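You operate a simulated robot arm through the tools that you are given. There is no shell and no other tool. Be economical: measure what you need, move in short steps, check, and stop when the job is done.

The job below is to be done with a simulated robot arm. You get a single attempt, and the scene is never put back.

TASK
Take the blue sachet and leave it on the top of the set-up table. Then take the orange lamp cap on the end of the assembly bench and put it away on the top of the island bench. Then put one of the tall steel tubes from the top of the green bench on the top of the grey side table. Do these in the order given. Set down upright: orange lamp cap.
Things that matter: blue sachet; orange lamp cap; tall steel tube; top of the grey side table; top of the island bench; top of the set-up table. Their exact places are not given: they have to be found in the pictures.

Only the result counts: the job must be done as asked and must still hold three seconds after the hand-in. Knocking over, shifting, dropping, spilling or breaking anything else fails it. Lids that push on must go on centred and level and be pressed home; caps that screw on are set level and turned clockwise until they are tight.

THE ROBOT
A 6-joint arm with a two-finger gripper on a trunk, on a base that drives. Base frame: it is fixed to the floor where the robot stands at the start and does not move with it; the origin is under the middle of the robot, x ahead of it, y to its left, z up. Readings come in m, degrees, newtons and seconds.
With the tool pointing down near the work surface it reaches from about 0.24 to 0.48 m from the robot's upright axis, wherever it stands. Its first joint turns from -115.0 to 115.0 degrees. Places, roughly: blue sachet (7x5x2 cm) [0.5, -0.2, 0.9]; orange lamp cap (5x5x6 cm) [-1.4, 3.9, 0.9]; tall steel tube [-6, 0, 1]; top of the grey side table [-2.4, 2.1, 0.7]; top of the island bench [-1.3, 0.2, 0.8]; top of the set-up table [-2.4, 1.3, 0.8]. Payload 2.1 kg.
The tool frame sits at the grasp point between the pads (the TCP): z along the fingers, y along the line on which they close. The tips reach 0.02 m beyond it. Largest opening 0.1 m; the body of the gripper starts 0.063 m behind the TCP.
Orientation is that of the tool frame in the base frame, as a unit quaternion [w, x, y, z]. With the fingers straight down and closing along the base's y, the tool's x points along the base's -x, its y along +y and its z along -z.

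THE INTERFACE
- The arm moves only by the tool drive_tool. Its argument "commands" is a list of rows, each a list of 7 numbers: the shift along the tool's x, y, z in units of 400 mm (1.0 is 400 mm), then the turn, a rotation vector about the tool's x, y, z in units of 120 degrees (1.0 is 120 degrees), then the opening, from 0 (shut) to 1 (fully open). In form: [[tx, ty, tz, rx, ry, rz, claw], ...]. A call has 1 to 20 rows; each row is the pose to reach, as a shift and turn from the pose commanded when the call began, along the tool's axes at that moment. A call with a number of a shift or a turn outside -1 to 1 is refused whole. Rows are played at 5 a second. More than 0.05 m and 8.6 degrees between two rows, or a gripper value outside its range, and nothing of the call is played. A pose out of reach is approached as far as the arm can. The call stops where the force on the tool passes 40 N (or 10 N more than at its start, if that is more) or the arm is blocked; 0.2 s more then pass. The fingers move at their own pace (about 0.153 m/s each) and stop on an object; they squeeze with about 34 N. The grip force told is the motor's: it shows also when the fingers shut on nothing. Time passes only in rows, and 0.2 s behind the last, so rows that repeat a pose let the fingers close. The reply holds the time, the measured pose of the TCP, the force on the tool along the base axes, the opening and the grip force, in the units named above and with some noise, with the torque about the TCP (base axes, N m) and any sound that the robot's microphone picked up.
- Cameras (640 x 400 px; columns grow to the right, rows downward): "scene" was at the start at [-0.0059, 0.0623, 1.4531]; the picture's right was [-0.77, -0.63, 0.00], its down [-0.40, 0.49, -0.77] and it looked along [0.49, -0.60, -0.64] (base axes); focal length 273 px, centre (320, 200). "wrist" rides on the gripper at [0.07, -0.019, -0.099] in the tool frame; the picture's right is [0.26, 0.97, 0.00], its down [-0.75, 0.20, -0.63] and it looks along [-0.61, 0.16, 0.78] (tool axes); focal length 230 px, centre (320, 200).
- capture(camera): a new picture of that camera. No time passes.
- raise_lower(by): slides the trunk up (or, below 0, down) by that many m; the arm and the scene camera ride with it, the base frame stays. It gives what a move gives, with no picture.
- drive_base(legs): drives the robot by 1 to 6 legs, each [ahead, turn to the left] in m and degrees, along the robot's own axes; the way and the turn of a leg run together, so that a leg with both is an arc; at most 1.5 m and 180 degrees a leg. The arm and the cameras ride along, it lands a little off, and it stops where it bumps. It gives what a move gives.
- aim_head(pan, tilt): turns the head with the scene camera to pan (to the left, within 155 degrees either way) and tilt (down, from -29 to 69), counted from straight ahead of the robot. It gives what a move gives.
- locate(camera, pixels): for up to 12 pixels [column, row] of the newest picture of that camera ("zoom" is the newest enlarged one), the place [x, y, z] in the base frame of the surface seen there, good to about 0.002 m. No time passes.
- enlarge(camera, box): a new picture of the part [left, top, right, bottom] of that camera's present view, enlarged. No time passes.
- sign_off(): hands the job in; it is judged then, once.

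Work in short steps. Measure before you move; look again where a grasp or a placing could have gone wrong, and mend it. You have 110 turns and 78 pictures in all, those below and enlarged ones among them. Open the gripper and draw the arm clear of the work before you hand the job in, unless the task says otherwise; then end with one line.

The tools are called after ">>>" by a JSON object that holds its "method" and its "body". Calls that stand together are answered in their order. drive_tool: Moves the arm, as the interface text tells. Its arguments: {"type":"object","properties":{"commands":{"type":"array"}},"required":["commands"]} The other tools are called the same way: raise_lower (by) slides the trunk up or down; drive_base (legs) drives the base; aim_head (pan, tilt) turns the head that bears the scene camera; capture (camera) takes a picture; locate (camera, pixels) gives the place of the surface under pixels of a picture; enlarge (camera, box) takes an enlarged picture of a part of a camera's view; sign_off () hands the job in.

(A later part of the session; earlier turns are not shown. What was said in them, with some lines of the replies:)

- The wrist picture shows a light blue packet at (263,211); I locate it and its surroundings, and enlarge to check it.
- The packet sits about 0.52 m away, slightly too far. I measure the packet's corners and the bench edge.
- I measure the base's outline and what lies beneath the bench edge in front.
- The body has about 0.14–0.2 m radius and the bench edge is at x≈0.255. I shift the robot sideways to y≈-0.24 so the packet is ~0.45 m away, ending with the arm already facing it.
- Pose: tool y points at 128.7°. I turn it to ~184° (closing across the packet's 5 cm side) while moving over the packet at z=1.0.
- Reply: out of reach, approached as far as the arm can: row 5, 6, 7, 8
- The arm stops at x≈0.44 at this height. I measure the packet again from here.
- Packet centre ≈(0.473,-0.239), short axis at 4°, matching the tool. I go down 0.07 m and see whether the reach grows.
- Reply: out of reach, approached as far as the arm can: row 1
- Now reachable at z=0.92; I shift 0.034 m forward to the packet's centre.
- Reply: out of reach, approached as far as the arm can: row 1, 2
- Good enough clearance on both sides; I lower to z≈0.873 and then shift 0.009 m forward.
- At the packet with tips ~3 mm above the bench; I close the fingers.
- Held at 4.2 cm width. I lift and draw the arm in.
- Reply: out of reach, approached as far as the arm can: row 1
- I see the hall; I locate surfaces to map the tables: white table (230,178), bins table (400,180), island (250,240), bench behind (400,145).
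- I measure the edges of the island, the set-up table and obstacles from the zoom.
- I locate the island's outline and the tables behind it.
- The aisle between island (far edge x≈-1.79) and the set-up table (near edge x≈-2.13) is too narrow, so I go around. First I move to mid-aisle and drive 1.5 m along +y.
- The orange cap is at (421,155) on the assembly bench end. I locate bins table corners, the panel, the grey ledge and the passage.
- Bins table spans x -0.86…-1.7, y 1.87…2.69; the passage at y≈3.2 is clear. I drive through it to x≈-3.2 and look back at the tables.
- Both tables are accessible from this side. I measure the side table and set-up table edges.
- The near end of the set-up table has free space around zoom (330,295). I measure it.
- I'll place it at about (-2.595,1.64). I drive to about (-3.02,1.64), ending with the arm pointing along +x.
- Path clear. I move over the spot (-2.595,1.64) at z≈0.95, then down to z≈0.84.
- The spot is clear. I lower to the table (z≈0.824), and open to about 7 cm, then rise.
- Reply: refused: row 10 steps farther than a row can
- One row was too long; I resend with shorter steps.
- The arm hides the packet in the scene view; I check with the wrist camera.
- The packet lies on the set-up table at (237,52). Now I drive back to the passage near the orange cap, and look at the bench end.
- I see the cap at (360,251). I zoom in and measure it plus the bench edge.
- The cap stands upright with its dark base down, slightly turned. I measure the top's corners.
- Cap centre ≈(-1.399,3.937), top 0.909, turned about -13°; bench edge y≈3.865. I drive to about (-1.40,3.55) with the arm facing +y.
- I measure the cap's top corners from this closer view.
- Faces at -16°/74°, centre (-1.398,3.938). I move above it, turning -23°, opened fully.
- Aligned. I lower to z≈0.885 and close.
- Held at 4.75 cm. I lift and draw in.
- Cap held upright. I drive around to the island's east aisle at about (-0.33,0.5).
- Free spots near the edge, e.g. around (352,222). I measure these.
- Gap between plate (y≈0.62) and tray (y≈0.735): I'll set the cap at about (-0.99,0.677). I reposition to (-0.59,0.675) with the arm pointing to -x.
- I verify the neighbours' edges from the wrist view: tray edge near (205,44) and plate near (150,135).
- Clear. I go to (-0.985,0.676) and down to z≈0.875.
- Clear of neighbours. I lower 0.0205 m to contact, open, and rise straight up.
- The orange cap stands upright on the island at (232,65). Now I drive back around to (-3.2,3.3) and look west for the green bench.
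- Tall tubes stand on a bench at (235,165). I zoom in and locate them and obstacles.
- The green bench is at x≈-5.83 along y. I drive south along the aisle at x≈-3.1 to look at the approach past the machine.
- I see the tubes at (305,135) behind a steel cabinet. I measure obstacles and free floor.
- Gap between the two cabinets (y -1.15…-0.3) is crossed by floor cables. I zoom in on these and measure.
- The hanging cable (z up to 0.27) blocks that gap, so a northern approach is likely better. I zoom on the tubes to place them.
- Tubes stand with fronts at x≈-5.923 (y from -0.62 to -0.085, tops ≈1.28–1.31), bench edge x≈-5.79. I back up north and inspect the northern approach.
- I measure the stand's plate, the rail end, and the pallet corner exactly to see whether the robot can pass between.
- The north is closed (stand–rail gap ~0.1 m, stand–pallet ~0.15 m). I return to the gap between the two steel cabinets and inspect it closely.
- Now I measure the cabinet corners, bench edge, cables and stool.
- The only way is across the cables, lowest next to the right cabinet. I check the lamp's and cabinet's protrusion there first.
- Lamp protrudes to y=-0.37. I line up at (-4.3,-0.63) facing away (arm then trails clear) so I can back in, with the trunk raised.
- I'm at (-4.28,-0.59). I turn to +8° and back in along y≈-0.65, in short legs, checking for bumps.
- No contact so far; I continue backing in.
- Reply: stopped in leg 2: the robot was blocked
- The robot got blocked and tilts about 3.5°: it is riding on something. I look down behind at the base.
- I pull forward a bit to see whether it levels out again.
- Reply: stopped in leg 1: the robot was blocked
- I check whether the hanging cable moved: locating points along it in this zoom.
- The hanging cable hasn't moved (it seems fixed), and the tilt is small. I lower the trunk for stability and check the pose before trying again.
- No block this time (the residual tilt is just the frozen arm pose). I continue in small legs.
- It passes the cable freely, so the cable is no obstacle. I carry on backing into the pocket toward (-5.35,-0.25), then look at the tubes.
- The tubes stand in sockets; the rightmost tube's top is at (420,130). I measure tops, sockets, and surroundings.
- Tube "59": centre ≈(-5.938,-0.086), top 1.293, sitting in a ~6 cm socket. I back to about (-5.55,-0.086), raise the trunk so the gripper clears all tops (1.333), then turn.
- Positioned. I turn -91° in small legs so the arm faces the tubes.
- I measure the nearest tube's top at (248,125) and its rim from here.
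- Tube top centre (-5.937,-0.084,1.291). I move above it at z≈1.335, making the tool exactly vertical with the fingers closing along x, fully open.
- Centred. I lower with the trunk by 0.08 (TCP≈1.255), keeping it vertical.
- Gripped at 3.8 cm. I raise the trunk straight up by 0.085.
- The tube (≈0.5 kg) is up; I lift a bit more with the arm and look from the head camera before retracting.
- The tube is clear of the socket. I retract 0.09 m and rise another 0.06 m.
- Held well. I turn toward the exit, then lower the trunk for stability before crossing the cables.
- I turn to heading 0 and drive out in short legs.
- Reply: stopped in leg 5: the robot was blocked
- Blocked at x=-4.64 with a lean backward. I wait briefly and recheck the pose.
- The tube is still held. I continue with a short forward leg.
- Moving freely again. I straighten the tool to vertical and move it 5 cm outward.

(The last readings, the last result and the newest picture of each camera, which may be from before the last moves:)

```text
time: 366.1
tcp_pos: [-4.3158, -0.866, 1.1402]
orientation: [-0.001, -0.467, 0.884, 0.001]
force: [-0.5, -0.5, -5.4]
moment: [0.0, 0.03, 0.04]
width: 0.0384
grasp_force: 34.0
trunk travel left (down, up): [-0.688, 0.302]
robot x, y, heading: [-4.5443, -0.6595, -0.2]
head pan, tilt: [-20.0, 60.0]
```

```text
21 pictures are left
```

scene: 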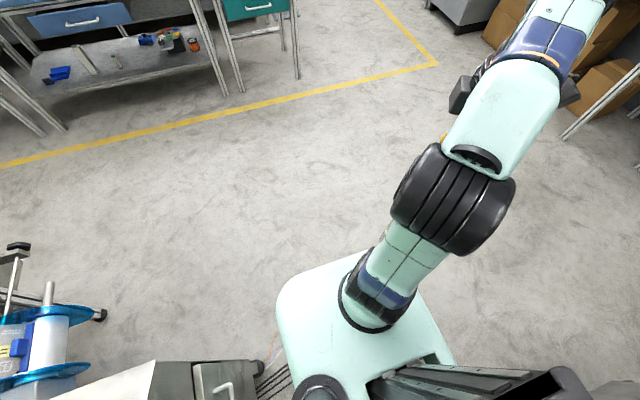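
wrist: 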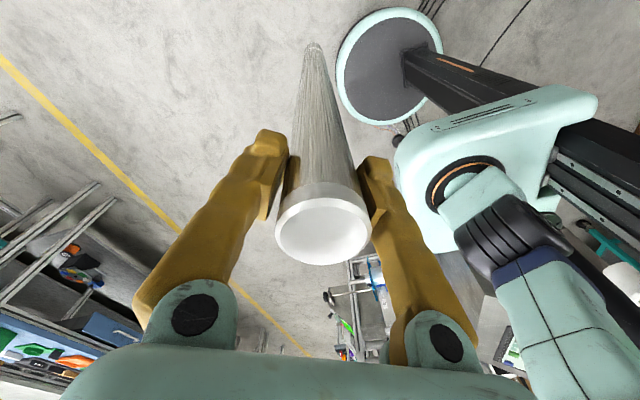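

I measure the tube's lower end in this wrist view, to know its length.

>>> {"method": "locate", "body": {"camera": "wrist", "pixels": [[313, 47], [313, 44], [309, 50], [318, 50], [313, 60], [314, 80], [322, 230], [316, 120]]}}

>>> {"method": "enlarge", "body": {"camera": "wrist", "box": [290, 30, 340, 70]}}

```text
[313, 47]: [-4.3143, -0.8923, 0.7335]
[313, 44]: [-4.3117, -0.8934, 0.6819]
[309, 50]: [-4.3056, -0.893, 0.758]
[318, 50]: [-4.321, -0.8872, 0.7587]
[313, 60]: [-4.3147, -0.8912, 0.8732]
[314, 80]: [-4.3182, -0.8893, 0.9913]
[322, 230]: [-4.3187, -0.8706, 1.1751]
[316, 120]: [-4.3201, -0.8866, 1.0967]
```

```text
10.00 times, centred on (315, 50) of wrist
```

zoom: 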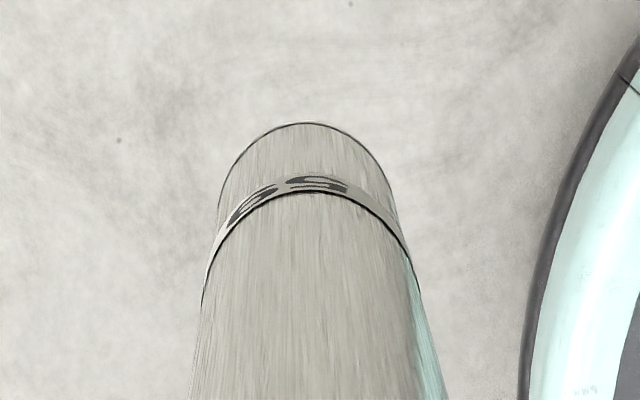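

>>> {"method": "locate", "body": {"camera": "zoom", "pixels": [[302, 127], [302, 140], [232, 180], [375, 180], [302, 160], [302, 240]]}}

```text
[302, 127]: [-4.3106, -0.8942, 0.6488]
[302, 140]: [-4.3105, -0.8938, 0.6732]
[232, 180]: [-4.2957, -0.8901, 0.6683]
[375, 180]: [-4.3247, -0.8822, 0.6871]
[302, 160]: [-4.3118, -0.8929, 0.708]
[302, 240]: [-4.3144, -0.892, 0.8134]
```

Tube bottom is ≈0.498 m below the TCP. I drive out to x≈-3.2 and north to y≈2.0, beside the grey side table.

>>> {"method": "drive_base", "body": {"legs": [[0.2, 0], [1.14, 0], [0, 90], [1.5, 0], [1.15, 0]]}}

>>> {"method": "aim_head", "body": {"pan": -75, "tilt": 40}}

>>> {"method": "capture", "body": {"camera": "scene"}}

```text
time: 389.5
tcp_pos: [-2.7968, 2.2314, 1.1407]
orientation: [0.001, 0.946, -0.324, 0.0]
force: [0.2, 0.7, -5.5]
moment: [0.02, 0.0, -0.02]
width: 0.0385
grasp_force: 33.7
trunk travel left (down, up): [-0.688, 0.302]
robot x, y, heading: [-3.0212, 2.0131, 86.4]
head pan, tilt: [-20.0, 60.0]
```

```text
time: 390.8
tcp_pos: [-2.7962, 2.2303, 1.1405]
orientation: [0.001, 0.946, -0.324, 0.001]
force: [0.7, -0.2, -4.9]
moment: [-0.03, -0.02, -0.01]
width: 0.0382
grasp_force: 33.7
trunk travel left (down, up): [-0.688, 0.302]
robot x, y, heading: [-3.0195, 2.0162, 86.2]
head pan, tilt: [-75.0, 40.0]
```

```text
19 pictures are left
```

scene: 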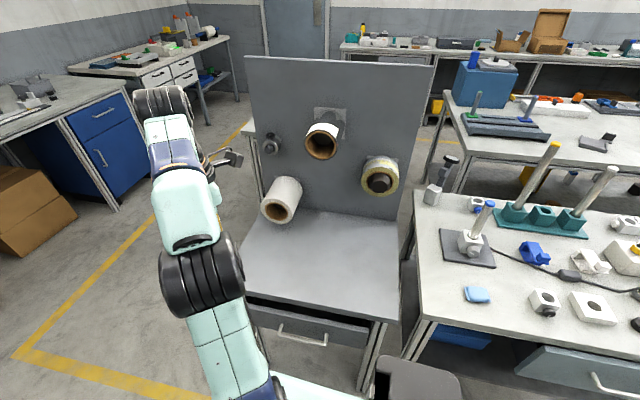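

The sachet is still in place at (477,294). I measure the side table's free top and the rolls.

>>> {"method": "locate", "body": {"camera": "scene", "pixels": [[330, 260], [300, 285], [360, 290], [280, 212], [378, 182], [320, 148], [270, 260], [340, 225], [375, 250], [318, 310]]}}

```text
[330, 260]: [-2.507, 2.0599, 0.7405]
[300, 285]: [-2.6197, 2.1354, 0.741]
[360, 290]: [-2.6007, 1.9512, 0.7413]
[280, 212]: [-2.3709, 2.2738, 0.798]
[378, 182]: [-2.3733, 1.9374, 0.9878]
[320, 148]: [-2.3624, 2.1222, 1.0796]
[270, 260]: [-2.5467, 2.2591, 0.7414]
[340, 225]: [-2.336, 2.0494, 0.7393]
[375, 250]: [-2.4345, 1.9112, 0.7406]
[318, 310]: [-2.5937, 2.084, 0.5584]
```

I'll stand the tube at about (-2.53,2.03), clear of the rolls (they end at x≈-2.37). Raise the trunk 0.22, then approach to (-2.94,2.02) with the arm facing +x.

>>> {"method": "raise_lower", "body": {"by": 0.22}}

>>> {"method": "drive_base", "body": {"legs": [[0, -86.3], [0.08, 0], [0, 42.5]]}}

>>> {"method": "capture", "body": {"camera": "wrist"}}

```text
time: 393.1
tcp_pos: [-2.7959, 2.23, 1.3597]
orientation: [0.002, 0.946, -0.323, -0.001]
force: [0.2, 0.7, -5.8]
moment: [0.01, -0.01, 0.03]
width: 0.0382
grasp_force: 33.8
trunk travel left (down, up): [-0.908, 0.082]
robot x, y, heading: [-3.0199, 2.0177, 86.0]
head pan, tilt: [-75.0, 40.0]
```

```text
time: 399.8
tcp_pos: [-2.6305, 2.0206, 1.3606]
orientation: [0.001, 0.759, -0.651, 0.0]
force: [-0.4, -0.9, -6.6]
moment: [-0.01, 0.03, 0.01]
width: 0.0385
grasp_force: 34.2
trunk travel left (down, up): [-0.908, 0.082]
robot x, y, heading: [-2.9328, 2.0162, 42.5]
head pan, tilt: [-75.0, 40.0]
```

```text
18 pictures are left
```

wrist: 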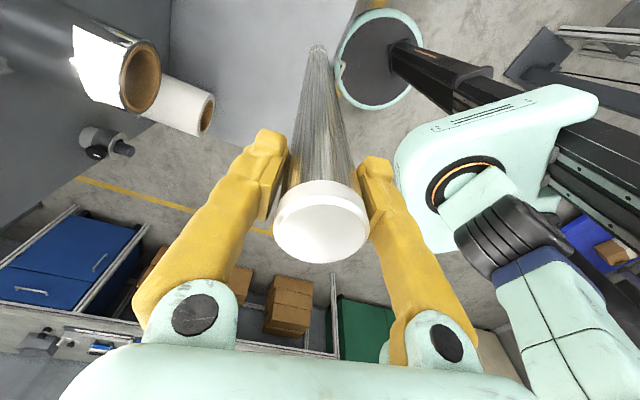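

I check the tube's tilt: locating points along it.

>>> {"method": "locate", "body": {"camera": "wrist", "pixels": [[317, 165], [317, 120], [317, 90], [317, 70], [317, 55], [317, 48], [312, 55], [322, 55], [300, 120], [336, 120]]}}

```text
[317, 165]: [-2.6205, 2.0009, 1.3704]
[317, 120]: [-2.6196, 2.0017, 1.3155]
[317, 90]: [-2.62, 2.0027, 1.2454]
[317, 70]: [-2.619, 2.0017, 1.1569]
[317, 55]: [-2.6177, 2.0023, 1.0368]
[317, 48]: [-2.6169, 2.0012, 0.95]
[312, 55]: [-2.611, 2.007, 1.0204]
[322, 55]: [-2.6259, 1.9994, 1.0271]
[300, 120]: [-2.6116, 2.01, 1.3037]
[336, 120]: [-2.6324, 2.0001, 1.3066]
```

Vertical to within ~0.5°. I extend to (-2.53,2.03) while lowering to a bottom height ≈2 cm above the table.

>>> {"method": "drive_tool", "body": {"commands": [[0.004, -0.05, 0.06, 0, 0, 0, 0], [0.007, -0.1, 0.12, 0, 0, 0, 0], [0.01, -0.15, 0.18, 0, 0, 0, 0], [0.013, -0.2, 0.22, 0, 0, 0, 0], [0.016, -0.252, 0.2465, 0, 0, 0, 0], [0.016, -0.252, 0.2465, 0, 0, 0, 0]]}}

>>> {"method": "aim_head", "body": {"pan": -28, "tilt": 40}}

>>> {"method": "capture", "body": {"camera": "scene"}}

>>> {"method": "capture", "body": {"camera": "wrist"}}

```text
time: 401.2
tcp_pos: [-2.5293, 2.0279, 1.2619]
orientation: [0.0, 0.759, -0.651, -0.001]
force: [0.8, -0.4, -5.4]
moment: [-0.01, 0.02, -0.04]
width: 0.0381
grasp_force: 33.7
trunk travel left (down, up): [-0.908, 0.082]
robot x, y, heading: [-2.9386, 2.0176, 42.6]
head pan, tilt: [-75.0, 40.0]
```

```text
time: 402.3
tcp_pos: [-2.5294, 2.0281, 1.2609]
orientation: [0.001, 0.759, -0.651, 0.0]
force: [-0.2, -0.4, -5.9]
moment: [0.01, 0.01, 0.03]
width: 0.0383
grasp_force: 34.2
trunk travel left (down, up): [-0.908, 0.082]
robot x, y, heading: [-2.9369, 2.0187, 42.6]
head pan, tilt: [-28.0, 40.0]
```

```text
17 pictures are left
```

scene: 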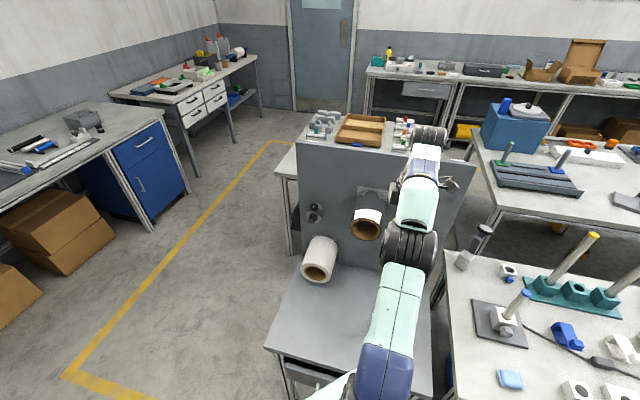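

```text
16 pictures are left
```

wrist: 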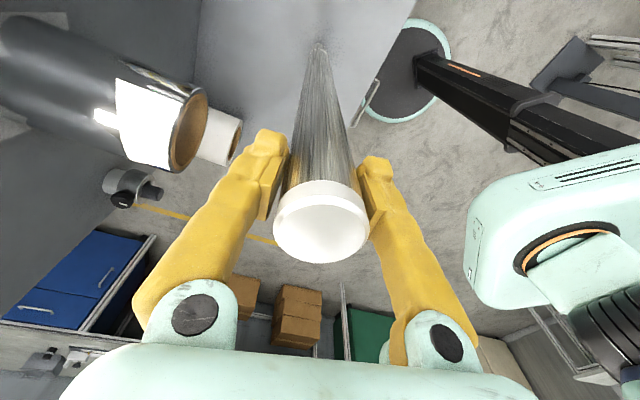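

I zoom on the tube's foot to measure the gap to the table.

>>> {"method": "enlarge", "body": {"camera": "wrist", "box": [290, 25, 350, 70]}}

```text
8.89 times, centred on (320, 48) of wrist
```

zoom: 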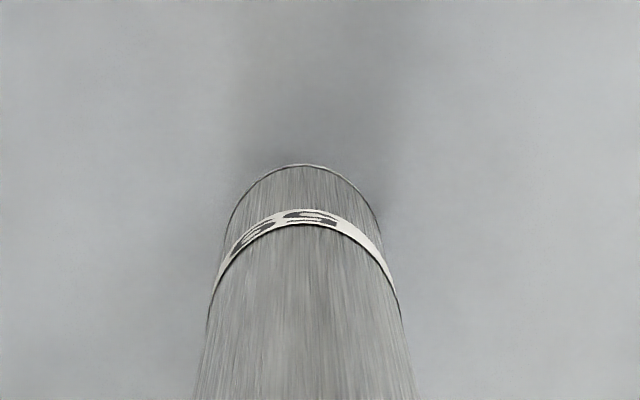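

>>> {"method": "locate", "body": {"camera": "zoom", "pixels": [[300, 168], [300, 180], [300, 155], [300, 120], [240, 205], [362, 205], [300, 260], [300, 380]]}}

```text
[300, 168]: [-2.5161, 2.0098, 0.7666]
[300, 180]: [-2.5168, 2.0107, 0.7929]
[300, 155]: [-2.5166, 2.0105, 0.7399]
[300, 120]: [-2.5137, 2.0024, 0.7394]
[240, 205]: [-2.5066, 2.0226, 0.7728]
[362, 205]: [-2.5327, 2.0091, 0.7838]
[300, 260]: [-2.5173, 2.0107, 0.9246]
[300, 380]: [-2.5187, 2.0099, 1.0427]
```

Gap ≈2 cm. I lower 1.9 cm and read the force.

>>> {"method": "drive_tool", "body": {"commands": [[0, 0, 0.025, 0, 0, 0, 0], [0, 0, 0.04, 0, 0, 0, 0], [0, 0, 0.0475, 0, 0, 0, 0], [0, 0, 0.0475, 0, 0, 0, 0]]}}

```text
time: 403.3
tcp_pos: [-2.5327, 2.0278, 1.2452]
orientation: [-0.002, 0.758, -0.652, 0.002]
force: [1.4, 0.8, 25.8]
moment: [-0.18, -0.17, 0.01]
width: 0.0384
grasp_force: 34.3
trunk travel left (down, up): [-0.908, 0.082]
robot x, y, heading: [-2.9373, 2.0198, 42.4]
head pan, tilt: [-28.0, 40.0]
```

Contact (≈+26 N). I ease off about 2 mm to leave light contact.

>>> {"method": "drive_tool", "body": {"commands": [[0, 0, -0.0055, 0, 0, 0, 0], [0, 0, -0.0055, 0, 0, 0, 0], [0, 0, -0.0055, 0, 0, 0, 0]]}}

>>> {"method": "locate", "body": {"camera": "wrist", "pixels": [[319, 165], [319, 60]]}}

```text
time: 404.1
tcp_pos: [-2.5311, 2.0278, 1.2446]
orientation: [0.0, 0.758, -0.652, 0.001]
force: [1.2, -0.2, 13.6]
moment: [-0.19, -0.08, 0.02]
width: 0.0382
grasp_force: 34.5
trunk travel left (down, up): [-0.908, 0.082]
robot x, y, heading: [-2.942, 2.0191, 42.5]
head pan, tilt: [-28.0, 40.0]
```

```text
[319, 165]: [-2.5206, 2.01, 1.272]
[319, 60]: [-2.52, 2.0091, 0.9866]
```

Tube is vertical within 0.2°. I ease off 1.3 mm more, then open gradually.

>>> {"method": "drive_tool", "body": {"commands": [[0, 0, -0.0033, 0, 0, 0, 0], [0, 0, -0.0033, 0, 0, 0, 0], [0, 0, -0.0033, 0, 0, 0, 0.4], [0, 0, -0.0033, 0, 0, 0, 0.5], [0, 0, -0.0033, 0, 0, 0, 0.7], [0, 0, -0.0033, 0, 0, 0, 1], [0, 0, -0.0033, 0, 0, 0, 1], [0, 0, -0.0033, 0, 0, 0, 1]]}}

>>> {"method": "capture", "body": {"camera": "wrist"}}

```text
time: 405.9
tcp_pos: [-2.5314, 2.0279, 1.2467]
orientation: [0.001, 0.759, -0.651, 0.0]
force: [0.1, -0.2, -0.4]
moment: [0.01, 0.01, 0.01]
width: 0.1
grasp_force: 0.0
trunk travel left (down, up): [-0.908, 0.082]
robot x, y, heading: [-2.9382, 2.0181, 42.6]
head pan, tilt: [-28.0, 40.0]
```

```text
14 pictures are left
```

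wrist: 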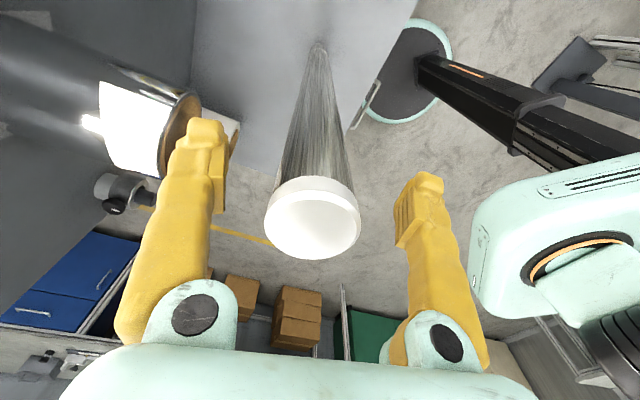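

The tube stands freely between the open fingers. I raise the trunk straight up by 0.08.

>>> {"method": "raise_lower", "body": {"by": 0.08}}

>>> {"method": "drive_tool", "body": {"commands": [[0, 0, -0.03, 0, 0, 0, 1], [0, 0, -0.06, 0, 0, 0, 1], [0, 0, -0.06, 0, 0, 0, 1]]}}

>>> {"method": "capture", "body": {"camera": "wrist"}}

```text
time: 407.1
tcp_pos: [-2.5318, 2.0281, 1.3254]
orientation: [0.001, 0.758, -0.652, 0.0]
force: [1.0, 0.2, -0.3]
moment: [-0.02, -0.01, 0.0]
width: 0.0999
grasp_force: 0.1
trunk travel left (down, up): [-0.988, 0.002]
robot x, y, heading: [-2.9383, 2.0182, 42.5]
head pan, tilt: [-28.0, 40.0]
```

```text
time: 407.9
tcp_pos: [-2.5323, 2.0277, 1.3496]
orientation: [0.001, 0.758, -0.652, 0.001]
force: [0.8, 0.5, -0.4]
moment: [0.0, -0.04, 0.0]
width: 0.1003
grasp_force: 0.0
trunk travel left (down, up): [-0.988, 0.002]
robot x, y, heading: [-2.9381, 2.0173, 42.5]
head pan, tilt: [-28.0, 40.0]
```

```text
13 pictures are left
```

wrist: 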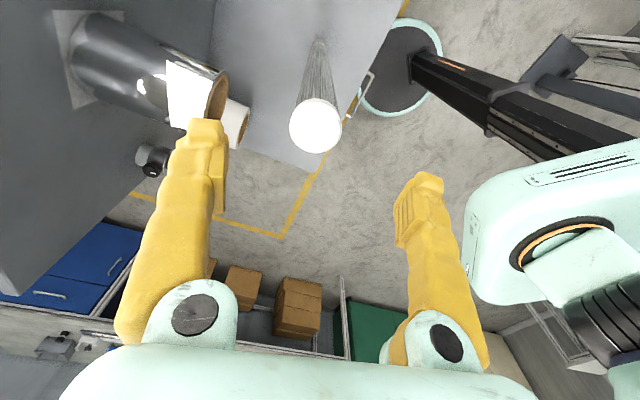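

The fingers are above the tube's top. I retract the arm with a slight rise and look at the result.

>>> {"method": "drive_tool", "body": {"commands": [[0, 0.08, -0.03, 0, 0, 0, 1], [0, 0.16, -0.06, 0, 0, 0, 1], [0, 0.25, -0.09, 0, 0, 0, 1], [0, 0.25, -0.09, 0, 0, 0, 1]]}}

>>> {"method": "drive_base", "body": {"legs": [[-0.15, 0], [0, 60]]}}

>>> {"method": "aim_head", "body": {"pan": -105, "tilt": 35}}

>>> {"method": "capture", "body": {"camera": "scene"}}

```text
time: 408.9
tcp_pos: [-2.628, 2.0125, 1.3852]
orientation: [0.002, 0.758, -0.652, 0.0]
force: [-0.2, -0.4, 0.3]
moment: [0.01, 0.02, 0.01]
width: 0.1002
grasp_force: 0.0
trunk travel left (down, up): [-0.988, 0.002]
robot x, y, heading: [-2.937, 2.0177, 42.6]
head pan, tilt: [-28.0, 40.0]
```

```text
time: 412.9
tcp_pos: [-2.8921, 2.1845, 1.3838]
orientation: [0.001, 0.983, -0.181, 0.001]
force: [0.1, 0.7, 0.2]
moment: [-0.02, -0.04, -0.02]
width: 0.0999
grasp_force: 0.0
trunk travel left (down, up): [-0.988, 0.002]
robot x, y, heading: [-3.0502, 1.9144, 103.3]
head pan, tilt: [-28.0, 40.0]
```

```text
time: 414.4
tcp_pos: [-2.8929, 2.1833, 1.3855]
orientation: [0.001, 0.984, -0.181, 0.0]
force: [0.2, -0.2, -1.6]
moment: [0.02, 0.0, 0.0]
width: 0.1001
grasp_force: 0.1
trunk travel left (down, up): [-0.988, 0.002]
robot x, y, heading: [-3.0476, 1.9129, 103.1]
head pan, tilt: [-105.0, 35.0]
```

```text
12 pictures are left
```

scene: 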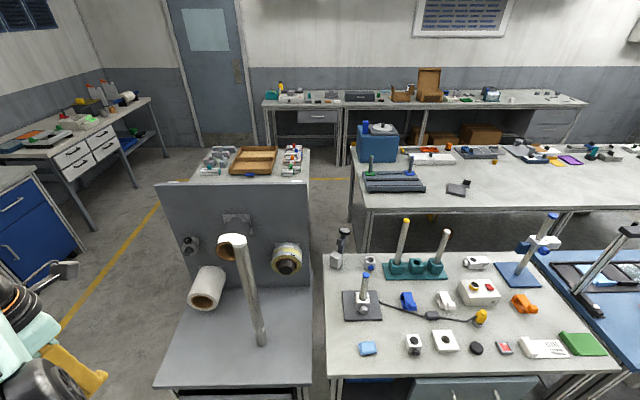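

The tube stands on the grey side table at (245,290), the sachet lies on the set-up table at (368,348), the cap was seen upright on the island, and the arm is clear with its fingers open. I hand in.

>>> {"method": "sign_off", "body": {}}

```text
The job is handed in.
```

I did all three moves in the order you gave and handed the job in. The blue sachet is on the set-up table, the orange lamp cap is upright on the island bench, and one tall steel tube is standing on the grey side table. My last picture shows the sachet and tube in place; I last saw the cap right after setting it down. I twice drove the base over floor cables beside the green bench, and it was blocked and rocked there three times. The hanging cable had not moved when I checked it after the first of these; I saw nothing else disturbed.
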